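You operate a simulated robot arm through the tools that you are given. There is no shell and no other tool. Be economical: measure what you need, move in short steps, check, and stop when the job is done.

Carry out the task below with a simulated robot arm. There is one attempt and no reset: what you move stays moved.

TASK
Take the white coupling and leave it on the pink card.

The check looks at the end state, three seconds after you hand in, the way a careful person would. Anything else that was tipped, shoved, dropped, spilled or broken makes it a failure.

THE ROBOT
A 7-joint arm with a two-finger parallel gripper, fixed in place. Base frame: the origin is at the foot of the arm, x ahead of it, y to its left, z up; the work surface is at about z = 90. Lengths are in cm, angles in rad, forces in N, time in s.
With the tool pointing down near the work surface it reaches from about 30 to 68 cm from the base axis. Its first joint turns from -1.152 to 1.152 rad. Payload 1.57 kg.
The tool frame sits at the grasp point between the pads (the TCP): z along the fingers, y along the line on which they close. The tips reach 3 cm beyond it. The gripper opens to 11 cm. The fingers are 2.4 cm wide and 1.2 cm thick; the gripper's body (4.8 by 11.2 cm) begins 7.8 cm behind the TCP.
Orientation is that of the tool frame in the base frame, as a unit quaternion [w, x, y, z]. With the fingers straight down and closing along the base's y, the tool's x points along the base's -x, its y along +y and its z along -z.

THE INTERFACE
- The arm moves only by the tool step_arm. Its argument "moves" is a list of rows, each an object of numbers (a shift or turn left out is 0, a gripper value left out holds the last): "hand": the opening, from 0 (shut) to 1 (fully open); "dx", "dy", "dz": the shift along the tool's x, y, z in cm; "spin": the turn about the tool's z in rad. In form: [{"hand": .., "dx": .., "dy": .., "dz": .., "spin": ..}, ...]. A call has 1 to 10 rows; each row shifts and turns the commanded pose from where the row before left it, along the tool's axes as they then stand. A row lasts 0.2 s, in which the tool goes at most 5 cm and 0.15 rad; a call with a longer step from one row to the next is refused whole, and so is a gripper value outside its range. A pose out of reach is approached as far as the arm can. The call stops where the force on the tool passes 40 N (or 10 N more than at its start, if that is more) or the arm is blocked; 0.2 s more then pass. The fingers move at their own pace (about 10.8 cm/s each) and stop on an object; they squeeze with about 41 N. The grip force told is the motor's: it shows also when the fingers shut on nothing. Time passes only in rows, and 0.2 s behind the last, so rows that do not move let the fingers close. The reply holds the time, the measured pose of the TCP, the force on the tool along the base axes, the opening and the grip force, in the units named above and with some noise.
- Cameras (640 x 400 px; columns grow to the right, rows downward): "scene" is fixed at [13.62, -39.18, 138.7]; the picture's right is [0.88, -0.48, 0.00], its down [-0.32, -0.59, -0.74] and it looks along [0.35, 0.65, -0.67] (base axes); focal length 314 px, centre (320, 200). "wrist" rides on the gripper at [7, 1.6, -14.1] in the tool frame; the picture's right is [-0.23, 0.97, 0.00], its down [-0.86, -0.20, -0.48] and it looks along [-0.47, -0.11, 0.88] (tool axes); focal length 222 px, centre (320, 200). There is no depth. A picture from a camera that has moved, and an enlarged one, comes with that camera's place and axes in the base frame and with its lens. The place of the scene camera against the robot may be out by one fixed shift of up to 1.8 cm in any direction.
- get_image(camera): a new picture of that camera. No time passes.
- zoom(camera, box): a new picture of the part [left, top, right, bottom] of that camera's present view, enlarged. No time passes.
- sign_off(): hands the job in; it is judged then, once.

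Go step by step. Nothing tells you positions but the pictures and the camera data: compare them with the known pose of the tool, close in by small moves and look again before you grip or let go. The budget is 90 turns and 46 pictures, counting those below and the enlarged ones. Unless the task says otherwise, let go and move clear before handing in, and close with one line.

The tools are called after "Request:" as name(argument=value, ...) on one line, values as JSON. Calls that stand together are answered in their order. step_arm: Moves the arm, as the interface text tells. Its arguments: {"type":"object","properties":{"moves":{"type":"array","items":{"type":"object","properties":{"hand":{"type":"number"},"dx":{"type":"number"},"dy":{"type":"number"},"dz":{"type":"number"},"spin":{"type":"number"}}}}},"required":["moves"]} The other tools are called the same way: get_image (camera) takes a picture; zoom (camera, box) takes an enlarged picture of a part of a camera's view; sign_off () hands the job in.

At the start:

```text
time: 0.0
tool_pos: [34.8, -3.87, 113.03]
tool_rot: [-0.001, -0.001, 1.0, 0.0]
wrist_force: [-0.3, -0.3, -0.6]
grip_width: 11.0
grasp_force: 0.1
```

scene: 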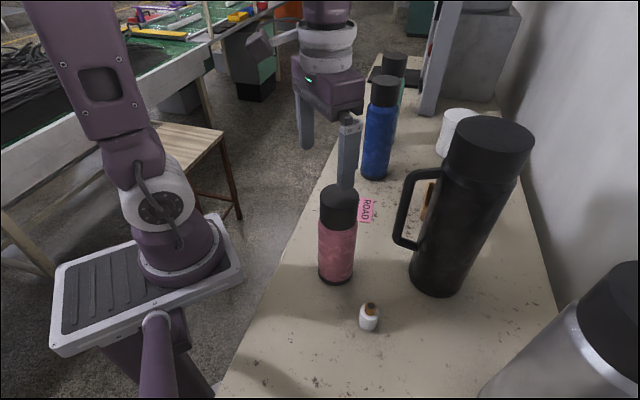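
wrist: 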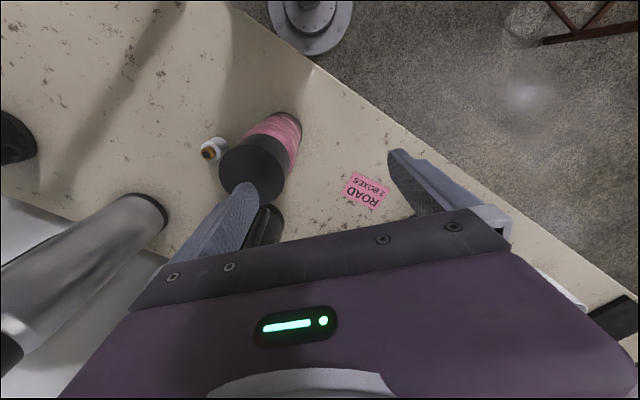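

I see a small white item with a brownish tip near the pink bottle, and a white cylindrical thing behind the black mug; the pink card lies behind the pink bottle. I zoom to tell which is the coupling.

Request:
zoom(camera="scene", box=[300, 270, 440, 358])

Request:
zoom(camera="scene", box=[340, 80, 540, 230])

Request:
zoom(camera="wrist", box=[160, 90, 420, 250])

```text
4.55 times, centred on (370, 314) of scene
camera zoom: at [13.62, -39.18, 138.7], right [0.88, -0.48, 0.0], down [-0.32, -0.59, -0.74], along [0.35, 0.65, -0.67], focal length 1426 px, centre (93, -318)
```

zoom: 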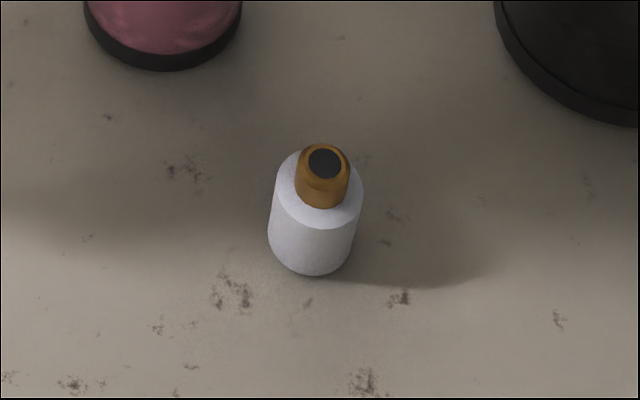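

```text
2.67 times, centred on (440, 155) of scene
camera zoom: at [13.62, -39.18, 138.7], right [0.88, -0.48, 0.0], down [-0.32, -0.59, -0.74], along [0.35, 0.65, -0.67], focal length 837 px, centre (0, 320)
```

zoom: 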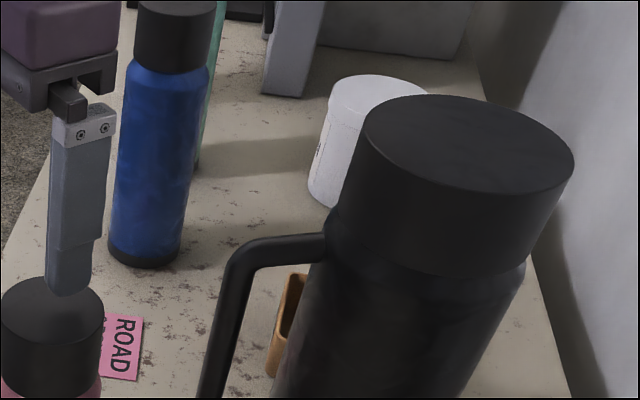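

```text
2.46 times, centred on (290, 170) of wrist
camera zoom: at [27.91, -2.31, 127.22], right [0.23, 0.97, 0.0], down [0.86, -0.2, 0.48], along [0.47, -0.11, -0.88], focal length 547 px, centre (394, 274)
```

zoom: 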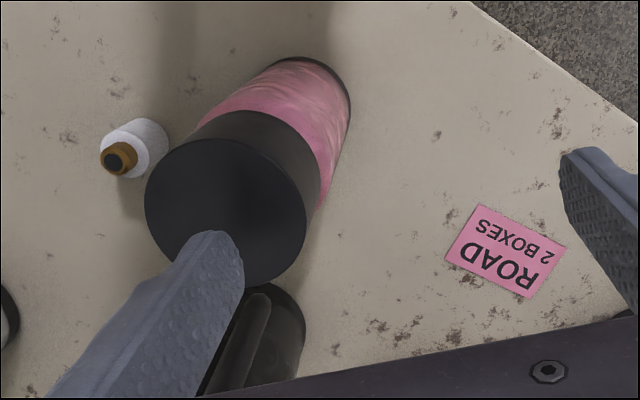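

The coupling (small white body with brass insert) I take to be at about (33.5, -20.7), about 5 cm tall; the card at about (47.8, 1.7). The pink bottle (33.5, -10.3, top about z 108) is between, so I first rise and go above the coupling, and later spin so the fingers close along base x.

Request:
step_arm(moves=[{"dz": -3, "hand": 1}, {"dz": -2}, {"dy": -4.2}, {"dy": -4.2}, {"dy": -4.2}, {"dy": -4.2, "dx": 1.3}, {"hand": 0.6}, {}])

Request:
step_arm(moves=[{"spin": -0.145}, {"spin": -0.145}, {"spin": -0.145}, {"spin": -0.145}, {"spin": -0.145}, {"spin": -0.145}, {"spin": -0.145}, {"spin": -0.145}, {"spin": -0.145}, {"spin": -0.145}])

Request:
step_arm(moves=[{"spin": -0.12}, {}])

Request:
get_image(camera="wrist")

Request:
get_image(camera="scene")

```text
time: 1.8
tool_pos: [33.72, -20.93, 118.18]
tool_rot: [0.0, 0.0, 1.0, 0.0]
wrist_force: [1.0, -0.5, 0.4]
grip_width: 6.58
grasp_force: 0.1
```

```text
time: 4.0
tool_pos: [33.57, -20.59, 117.96]
tool_rot: [0.0, -0.664, 0.748, 0.0]
wrist_force: [-0.4, 0.7, 0.6]
grip_width: 6.59
grasp_force: 0.2
```

```text
time: 4.6
tool_pos: [33.56, -20.76, 118.1]
tool_rot: [0.0, 0.708, -0.706, 0.001]
wrist_force: [-0.3, -0.4, 0.0]
grip_width: 6.58
grasp_force: 0.1
```

```text
40 pictures are left
camera wrist: at [32.01, -27.74, 132.21], right [-0.97, 0.23, 0.0], down [0.2, 0.86, 0.48], along [0.11, 0.47, -0.88], focal length 222 px, centre (320, 200)
```

wrist: 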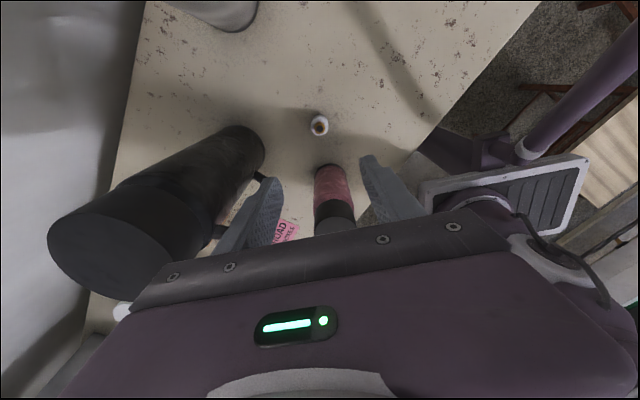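

```text
39 pictures are left
```

scene: 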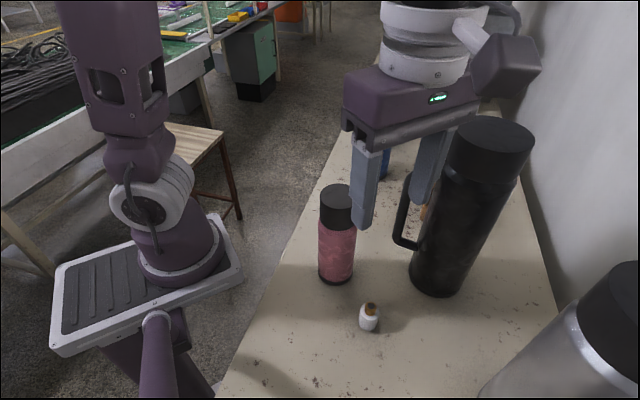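

Fingers now close along base x and hang near the coupling; the coupling's wrist view gives about (33.8, -21.1). I zoom for a finer fix.

Request:
zoom(camera="wrist", box=[280, 100, 360, 150])

```text
8.00 times, centred on (320, 125) of wrist
camera zoom: at [32.01, -27.74, 132.21], right [-0.97, 0.23, 0.0], down [0.2, 0.86, 0.48], along [0.11, 0.47, -0.88], focal length 1777 px, centre (320, 800)
```

zoom: 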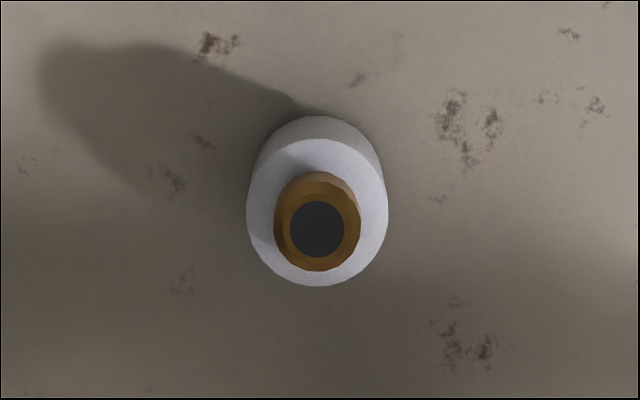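

Coupling axis at about (33.7, -20.87), 3 cm across. I descend partway and check.

Request:
step_arm(moves=[{"dx": 0.1, "dy": -0.15, "dz": 4}, {"dz": 4}, {"dz": 4}, {"dz": 4}, {"dz": 2}, {}])

Request:
get_image(camera="wrist")

Request:
get_image(camera="scene")

```text
time: 6.0
tool_pos: [33.63, -20.91, 99.87]
tool_rot: [0.0, -0.707, 0.707, -0.001]
wrist_force: [0.6, 0.9, 0.6]
grip_width: 6.59
grasp_force: 0.0
```

```text
37 pictures are left
camera wrist: at [32.08, -27.9, 114.08], right [-0.97, 0.23, 0.0], down [0.2, 0.85, 0.48], along [0.11, 0.47, -0.88], focal length 222 px, centre (320, 200)
```

wrist: 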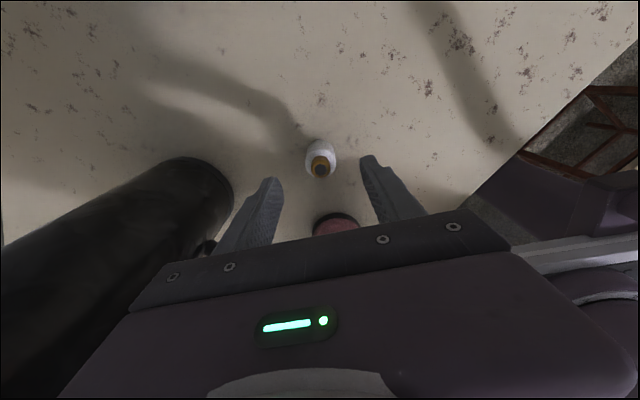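

```text
36 pictures are left
```

scene: 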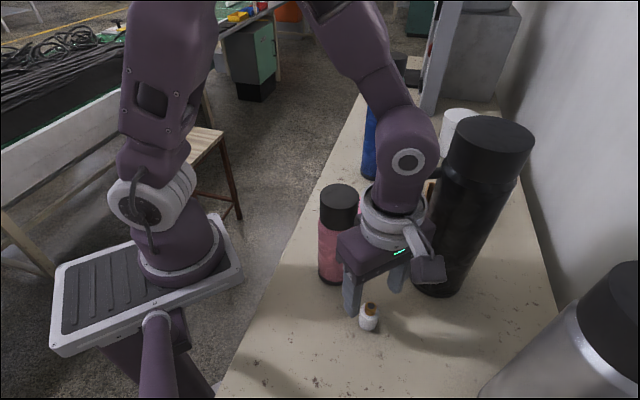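

Aligned within a couple of millimetres and clear of the bottle and mug. I go down to z≈93.6 and close.

Request:
step_arm(moves=[{"dz": 3}, {"dz": 2}, {"dz": 1.2}, {}])

Request:
zoom(camera="wrist", box=[200, 110, 440, 260])

Request:
zoom(camera="scene", box=[290, 220, 482, 340])

```text
time: 7.0
tool_pos: [33.79, -20.89, 93.65]
tool_rot: [0.0, -0.707, 0.707, 0.001]
wrist_force: [-1.5, -0.2, 0.1]
grip_width: 6.6
grasp_force: 0.0
```

```text
2.67 times, centred on (320, 185) of wrist
camera zoom: at [32.17, -27.84, 107.92], right [-0.97, 0.23, 0.0], down [0.2, 0.85, 0.48], along [0.11, 0.47, -0.88], focal length 592 px, centre (320, 240)
```

zoom: 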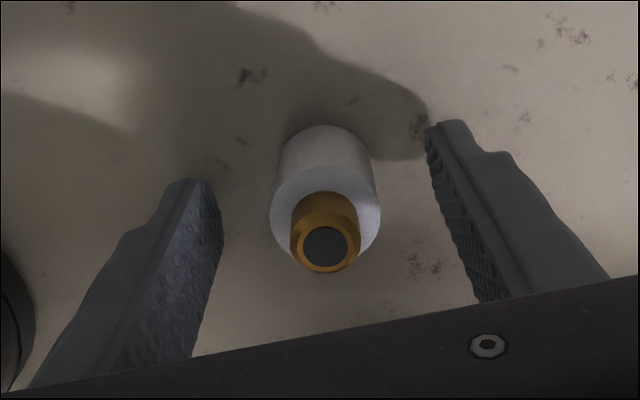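

```text
3.33 times, centred on (386, 280) of scene
camera zoom: at [13.62, -39.18, 138.7], right [0.88, -0.48, 0.0], down [-0.32, -0.59, -0.74], along [0.35, 0.65, -0.67], focal length 1046 px, centre (100, -67)
```

zoom: 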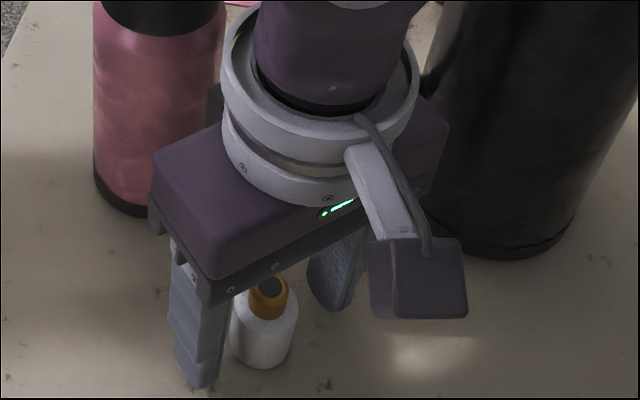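

The coupling sits centred between the pads. Closing.

Request:
step_arm(moves=[{"hand": 0.4}, {"hand": 0.2}, {"hand": 0.1}, {"hand": 0}, {}, {}])

Request:
zoom(camera="wrist", box=[200, 110, 440, 260])

```text
time: 8.4
tool_pos: [33.72, -20.86, 93.8]
tool_rot: [-0.001, 0.707, -0.707, 0.001]
wrist_force: [-0.3, -0.6, 0.0]
grip_width: 2.83
grasp_force: 38.3
```

```text
2.67 times, centred on (320, 185) of wrist
camera zoom: at [32.17, -27.85, 107.94], right [-0.97, 0.23, 0.0], down [0.2, 0.86, 0.48], along [0.11, 0.47, -0.88], focal length 592 px, centre (320, 240)
```

zoom: 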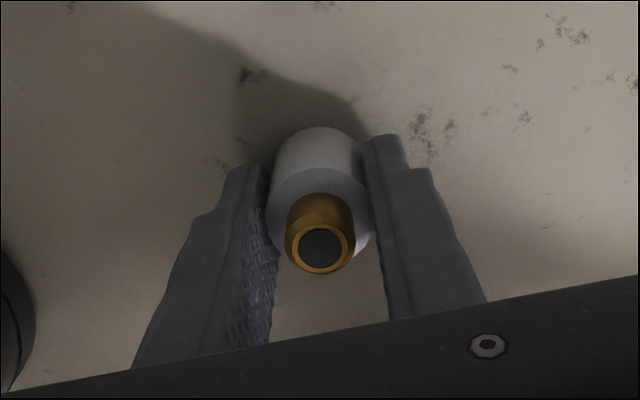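

Gripped at 2.83 cm width. I lift straight up to z≈118.

Request:
step_arm(moves=[{"dz": -1}, {"dz": -2}, {"dz": -3}, {"dz": -4}, {"dz": -4}, {"dz": -4}, {"dz": -4}, {"dz": -2.2}, {}])

Request:
get_image(camera="wrist")

Request:
get_image(camera="scene")

```text
time: 10.4
tool_pos: [33.47, -20.73, 118.07]
tool_rot: [0.0, 0.708, -0.707, 0.0]
wrist_force: [0.1, 0.7, -0.5]
grip_width: 2.81
grasp_force: 38.5
```

```text
32 pictures are left
camera wrist: at [31.94, -27.71, 132.39], right [-0.97, 0.23, 0.0], down [0.2, 0.85, 0.48], along [0.11, 0.47, -0.88], focal length 222 px, centre (320, 200)
```

wrist: 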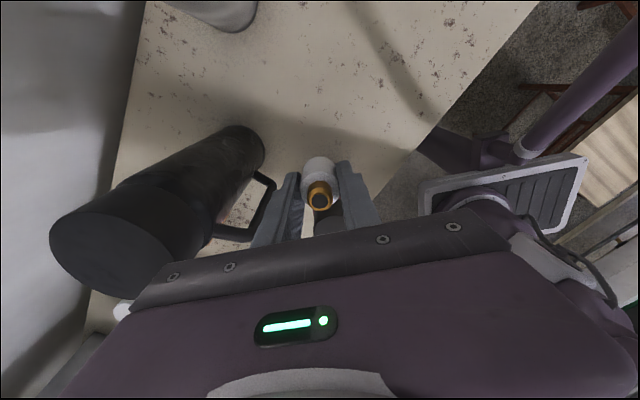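

```text
31 pictures are left
```

scene: 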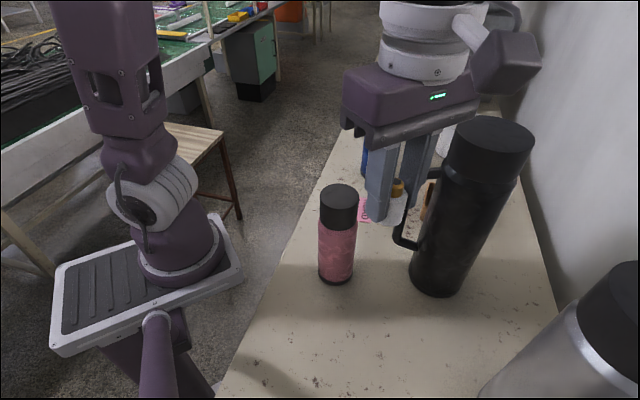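

Coupling held upright, clear by ~6 cm above the pink bottle's top. I move +y past the bottle, then +x part-way toward the card.

Request:
step_arm(moves=[{"dx": -3}, {"dx": -4}, {"dx": -4}, {"dx": -4}, {"dx": -4}, {"dx": -3.4, "dy": -2}, {"dy": -4}, {"dy": -4}, {"dy": -3}, {}])

Request:
get_image(camera="wrist")

Request:
get_image(camera="scene")

```text
time: 12.6
tool_pos: [46.6, 1.58, 118.02]
tool_rot: [0.0, -0.707, 0.707, 0.0]
wrist_force: [0.1, 0.4, -0.9]
grip_width: 2.8
grasp_force: 38.0
```

```text
30 pictures are left
camera wrist: at [45.09, -5.45, 132.16], right [-0.97, 0.23, 0.0], down [0.2, 0.86, 0.48], along [0.11, 0.47, -0.88], focal length 222 px, centre (320, 200)
```

wrist: 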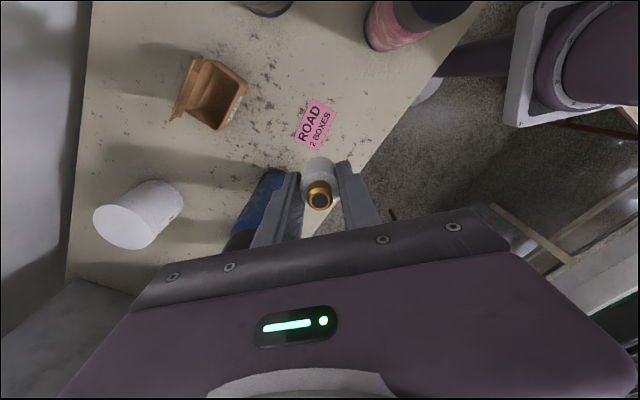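

```text
29 pictures are left
```

scene: 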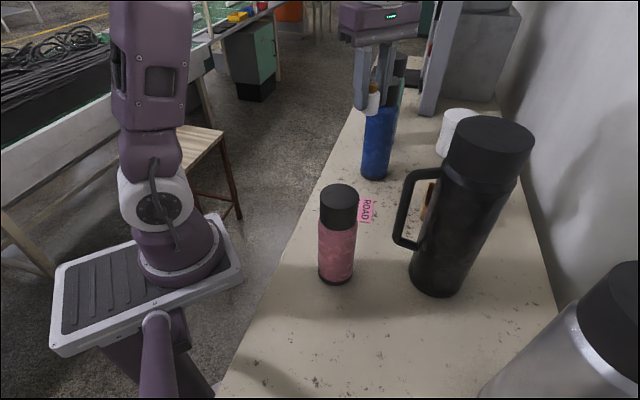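

The card shows below; the blue bottle is around (57.6, 8.7). I zoom to fix the card's centre.

Request:
zoom(camera="wrist", box=[272, 90, 368, 150])

Request:
zoom(camera="wrist", box=[200, 130, 392, 250])

```text
6.67 times, centred on (320, 120) of wrist
camera zoom: at [45.09, -5.45, 132.16], right [-0.97, 0.23, 0.0], down [0.2, 0.86, 0.48], along [0.11, 0.47, -0.88], focal length 1481 px, centre (320, 733)
```

zoom: 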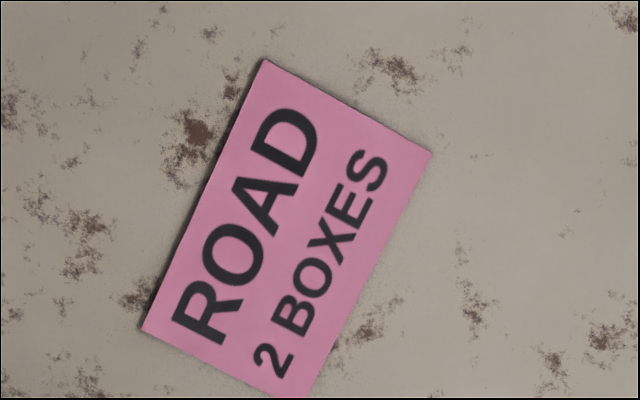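

```text
3.33 times, centred on (296, 190) of wrist
camera zoom: at [45.09, -5.45, 132.16], right [-0.97, 0.23, 0.0], down [0.2, 0.86, 0.48], along [0.11, 0.47, -0.88], focal length 740 px, centre (400, 233)
```

zoom: 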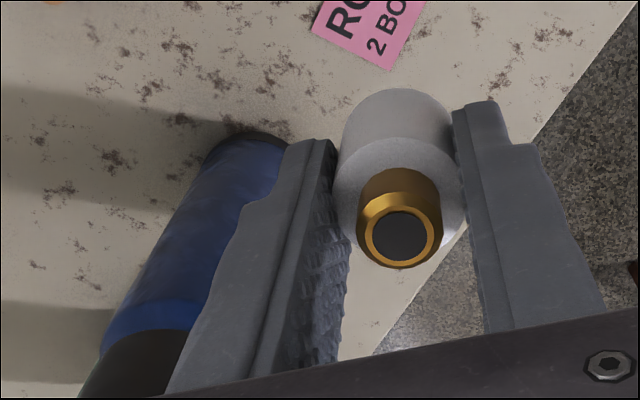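

Card centre at about (47.7, 1.65), about 5 × 8 cm. I align and descend most of the way, then check.

Request:
step_arm(moves=[{"dy": -1.1, "dz": 2}, {"dz": 4}, {"dz": 4}, {"dz": 4}, {"dz": 4}, {"dz": 2}, {}])

Request:
get_image(camera="wrist")

Request:
get_image(camera="scene")

```text
time: 14.2
tool_pos: [47.64, 1.54, 97.98]
tool_rot: [-0.001, -0.707, 0.708, 0.0]
wrist_force: [0.7, -0.2, 0.0]
grip_width: 2.79
grasp_force: 37.8
```

```text
26 pictures are left
camera wrist: at [46.15, -5.47, 112.16], right [-0.97, 0.23, 0.0], down [0.2, 0.85, 0.48], along [0.11, 0.47, -0.88], focal length 222 px, centre (320, 200)
```

wrist: 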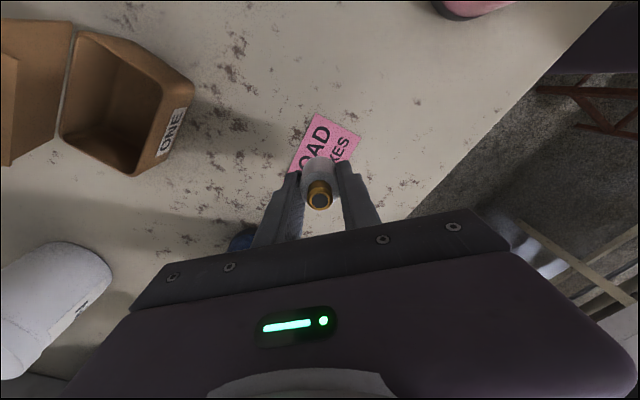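

```text
25 pictures are left
```

scene: 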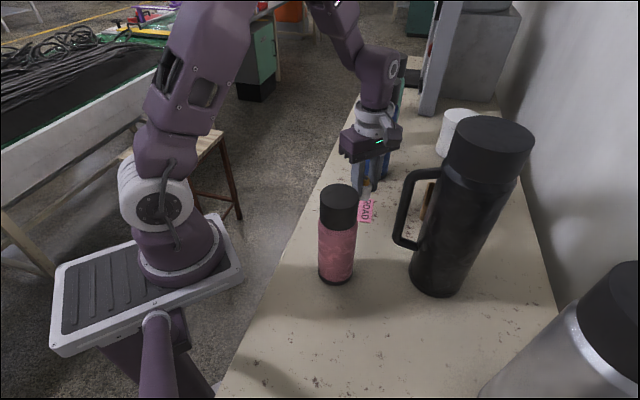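

Card position agrees with the earlier fix. I lower to just about contact, in small steps.

Request:
step_arm(moves=[{"dz": 2}, {"dz": 1}, {"dz": 0.6}, {"dz": 0.3}, {}, {}])

Request:
zoom(camera="wrist", box=[240, 100, 400, 200])

Request:
zoom(camera="scene", box=[320, 150, 432, 220])

```text
time: 15.6
tool_pos: [47.78, 1.6, 94.25]
tool_rot: [0.0, 0.707, -0.707, 0.001]
wrist_force: [-0.4, 0.4, 4.5]
grip_width: 2.76
grasp_force: 38.0
```

```text
4.00 times, centred on (320, 150) of wrist
camera zoom: at [46.24, -5.43, 108.36], right [-0.97, 0.23, 0.0], down [0.2, 0.86, 0.48], along [0.11, 0.47, -0.88], focal length 888 px, centre (320, 400)
```

zoom: 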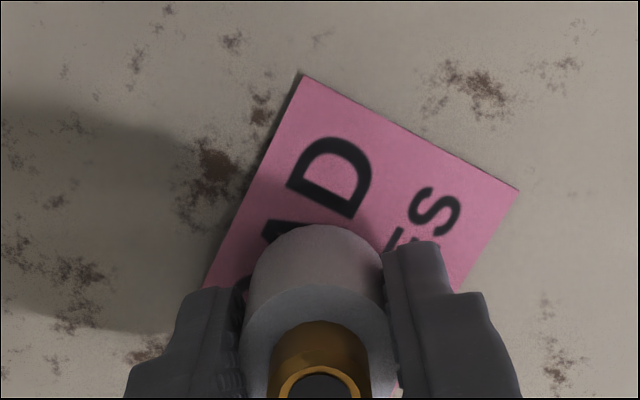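

```text
5.71 times, centred on (376, 185) of scene
camera zoom: at [13.61, -39.18, 138.7], right [0.88, -0.48, 0.0], down [-0.32, -0.59, -0.74], along [0.35, 0.65, -0.67], focal length 1793 px, centre (0, 286)
```

zoom: 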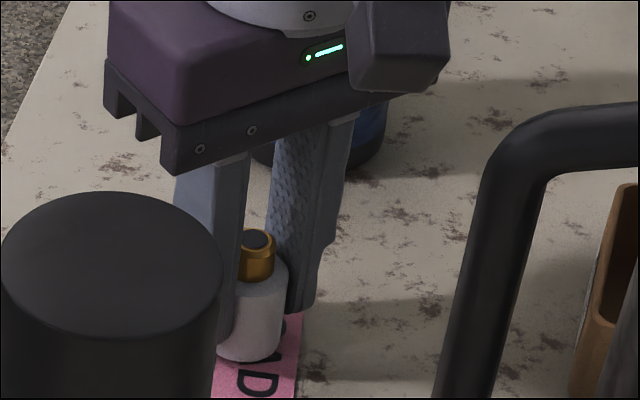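

The force (+4.5 N upward) shows the coupling touching the card, near its centre. I open moderately.

Request:
step_arm(moves=[{"hand": 0.3}, {"hand": 0.42}, {"hand": 0.55}, {}, {}])

Request:
zoom(camera="wrist", box=[200, 100, 440, 250])

```text
time: 16.8
tool_pos: [47.8, 1.55, 94.16]
tool_rot: [0.001, 0.707, -0.707, 0.0]
wrist_force: [-0.5, 0.4, 0.6]
grip_width: 6.07
grasp_force: 0.1
```

```text
2.67 times, centred on (320, 175) of wrist
camera zoom: at [46.24, -5.43, 108.35], right [-0.97, 0.23, 0.0], down [0.2, 0.86, 0.48], along [0.11, 0.47, -0.88], focal length 592 px, centre (320, 267)
```

zoom: 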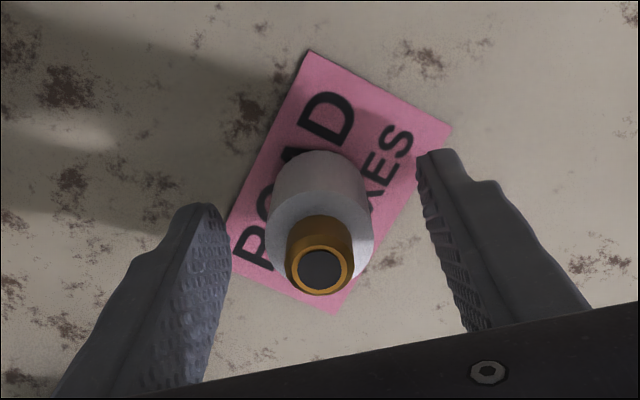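

It stands upright on the card, free of both fingers. I rise straight up and check.

Request:
step_arm(moves=[{"dz": -1}, {"dz": -2}, {"dz": -4}, {"dz": -4}, {"dz": -4}, {"dz": -4}, {"dz": -4}, {}])

Request:
zoom(camera="wrist", box=[240, 75, 400, 175])

Request:
get_image(camera="scene")

```text
time: 18.6
tool_pos: [47.87, 1.4, 117.3]
tool_rot: [-0.001, 0.707, -0.707, 0.0]
wrist_force: [-0.5, -1.0, -0.4]
grip_width: 6.01
grasp_force: 0.1
```

```text
4.00 times, centred on (320, 125) of wrist
camera zoom: at [46.28, -5.49, 131.41], right [-0.97, 0.23, 0.0], down [0.2, 0.85, 0.48], along [0.11, 0.47, -0.88], focal length 888 px, centre (320, 500)
```

zoom: 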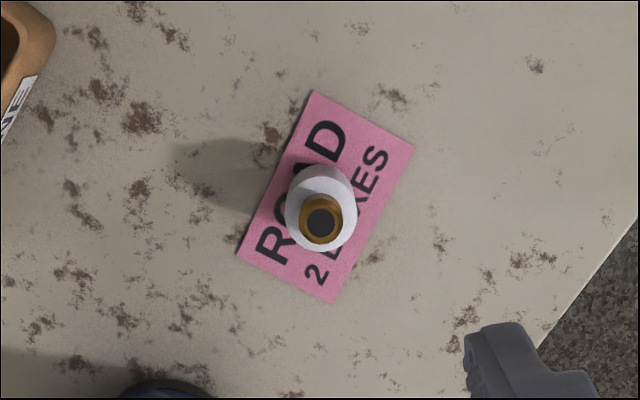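

```text
20 pictures are left
```

scene: 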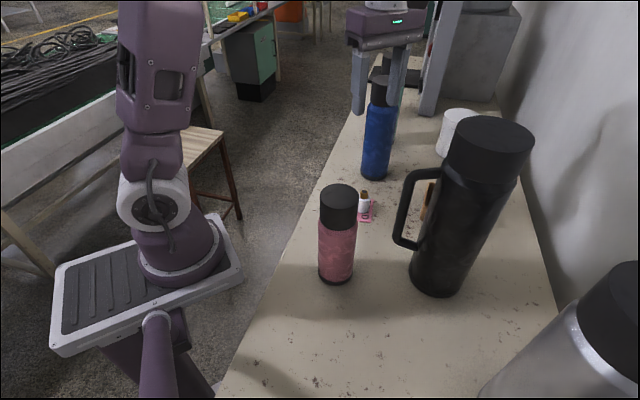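

The coupling stands upright in the middle of the pink card, nothing else has moved, and the gripper is clear, so I hand in.

Request:
sign_off()

```text
The job is handed in.
```

The white coupling is standing upright near the middle of the pink card. In the last pictures nothing else had moved and the gripper was clear.
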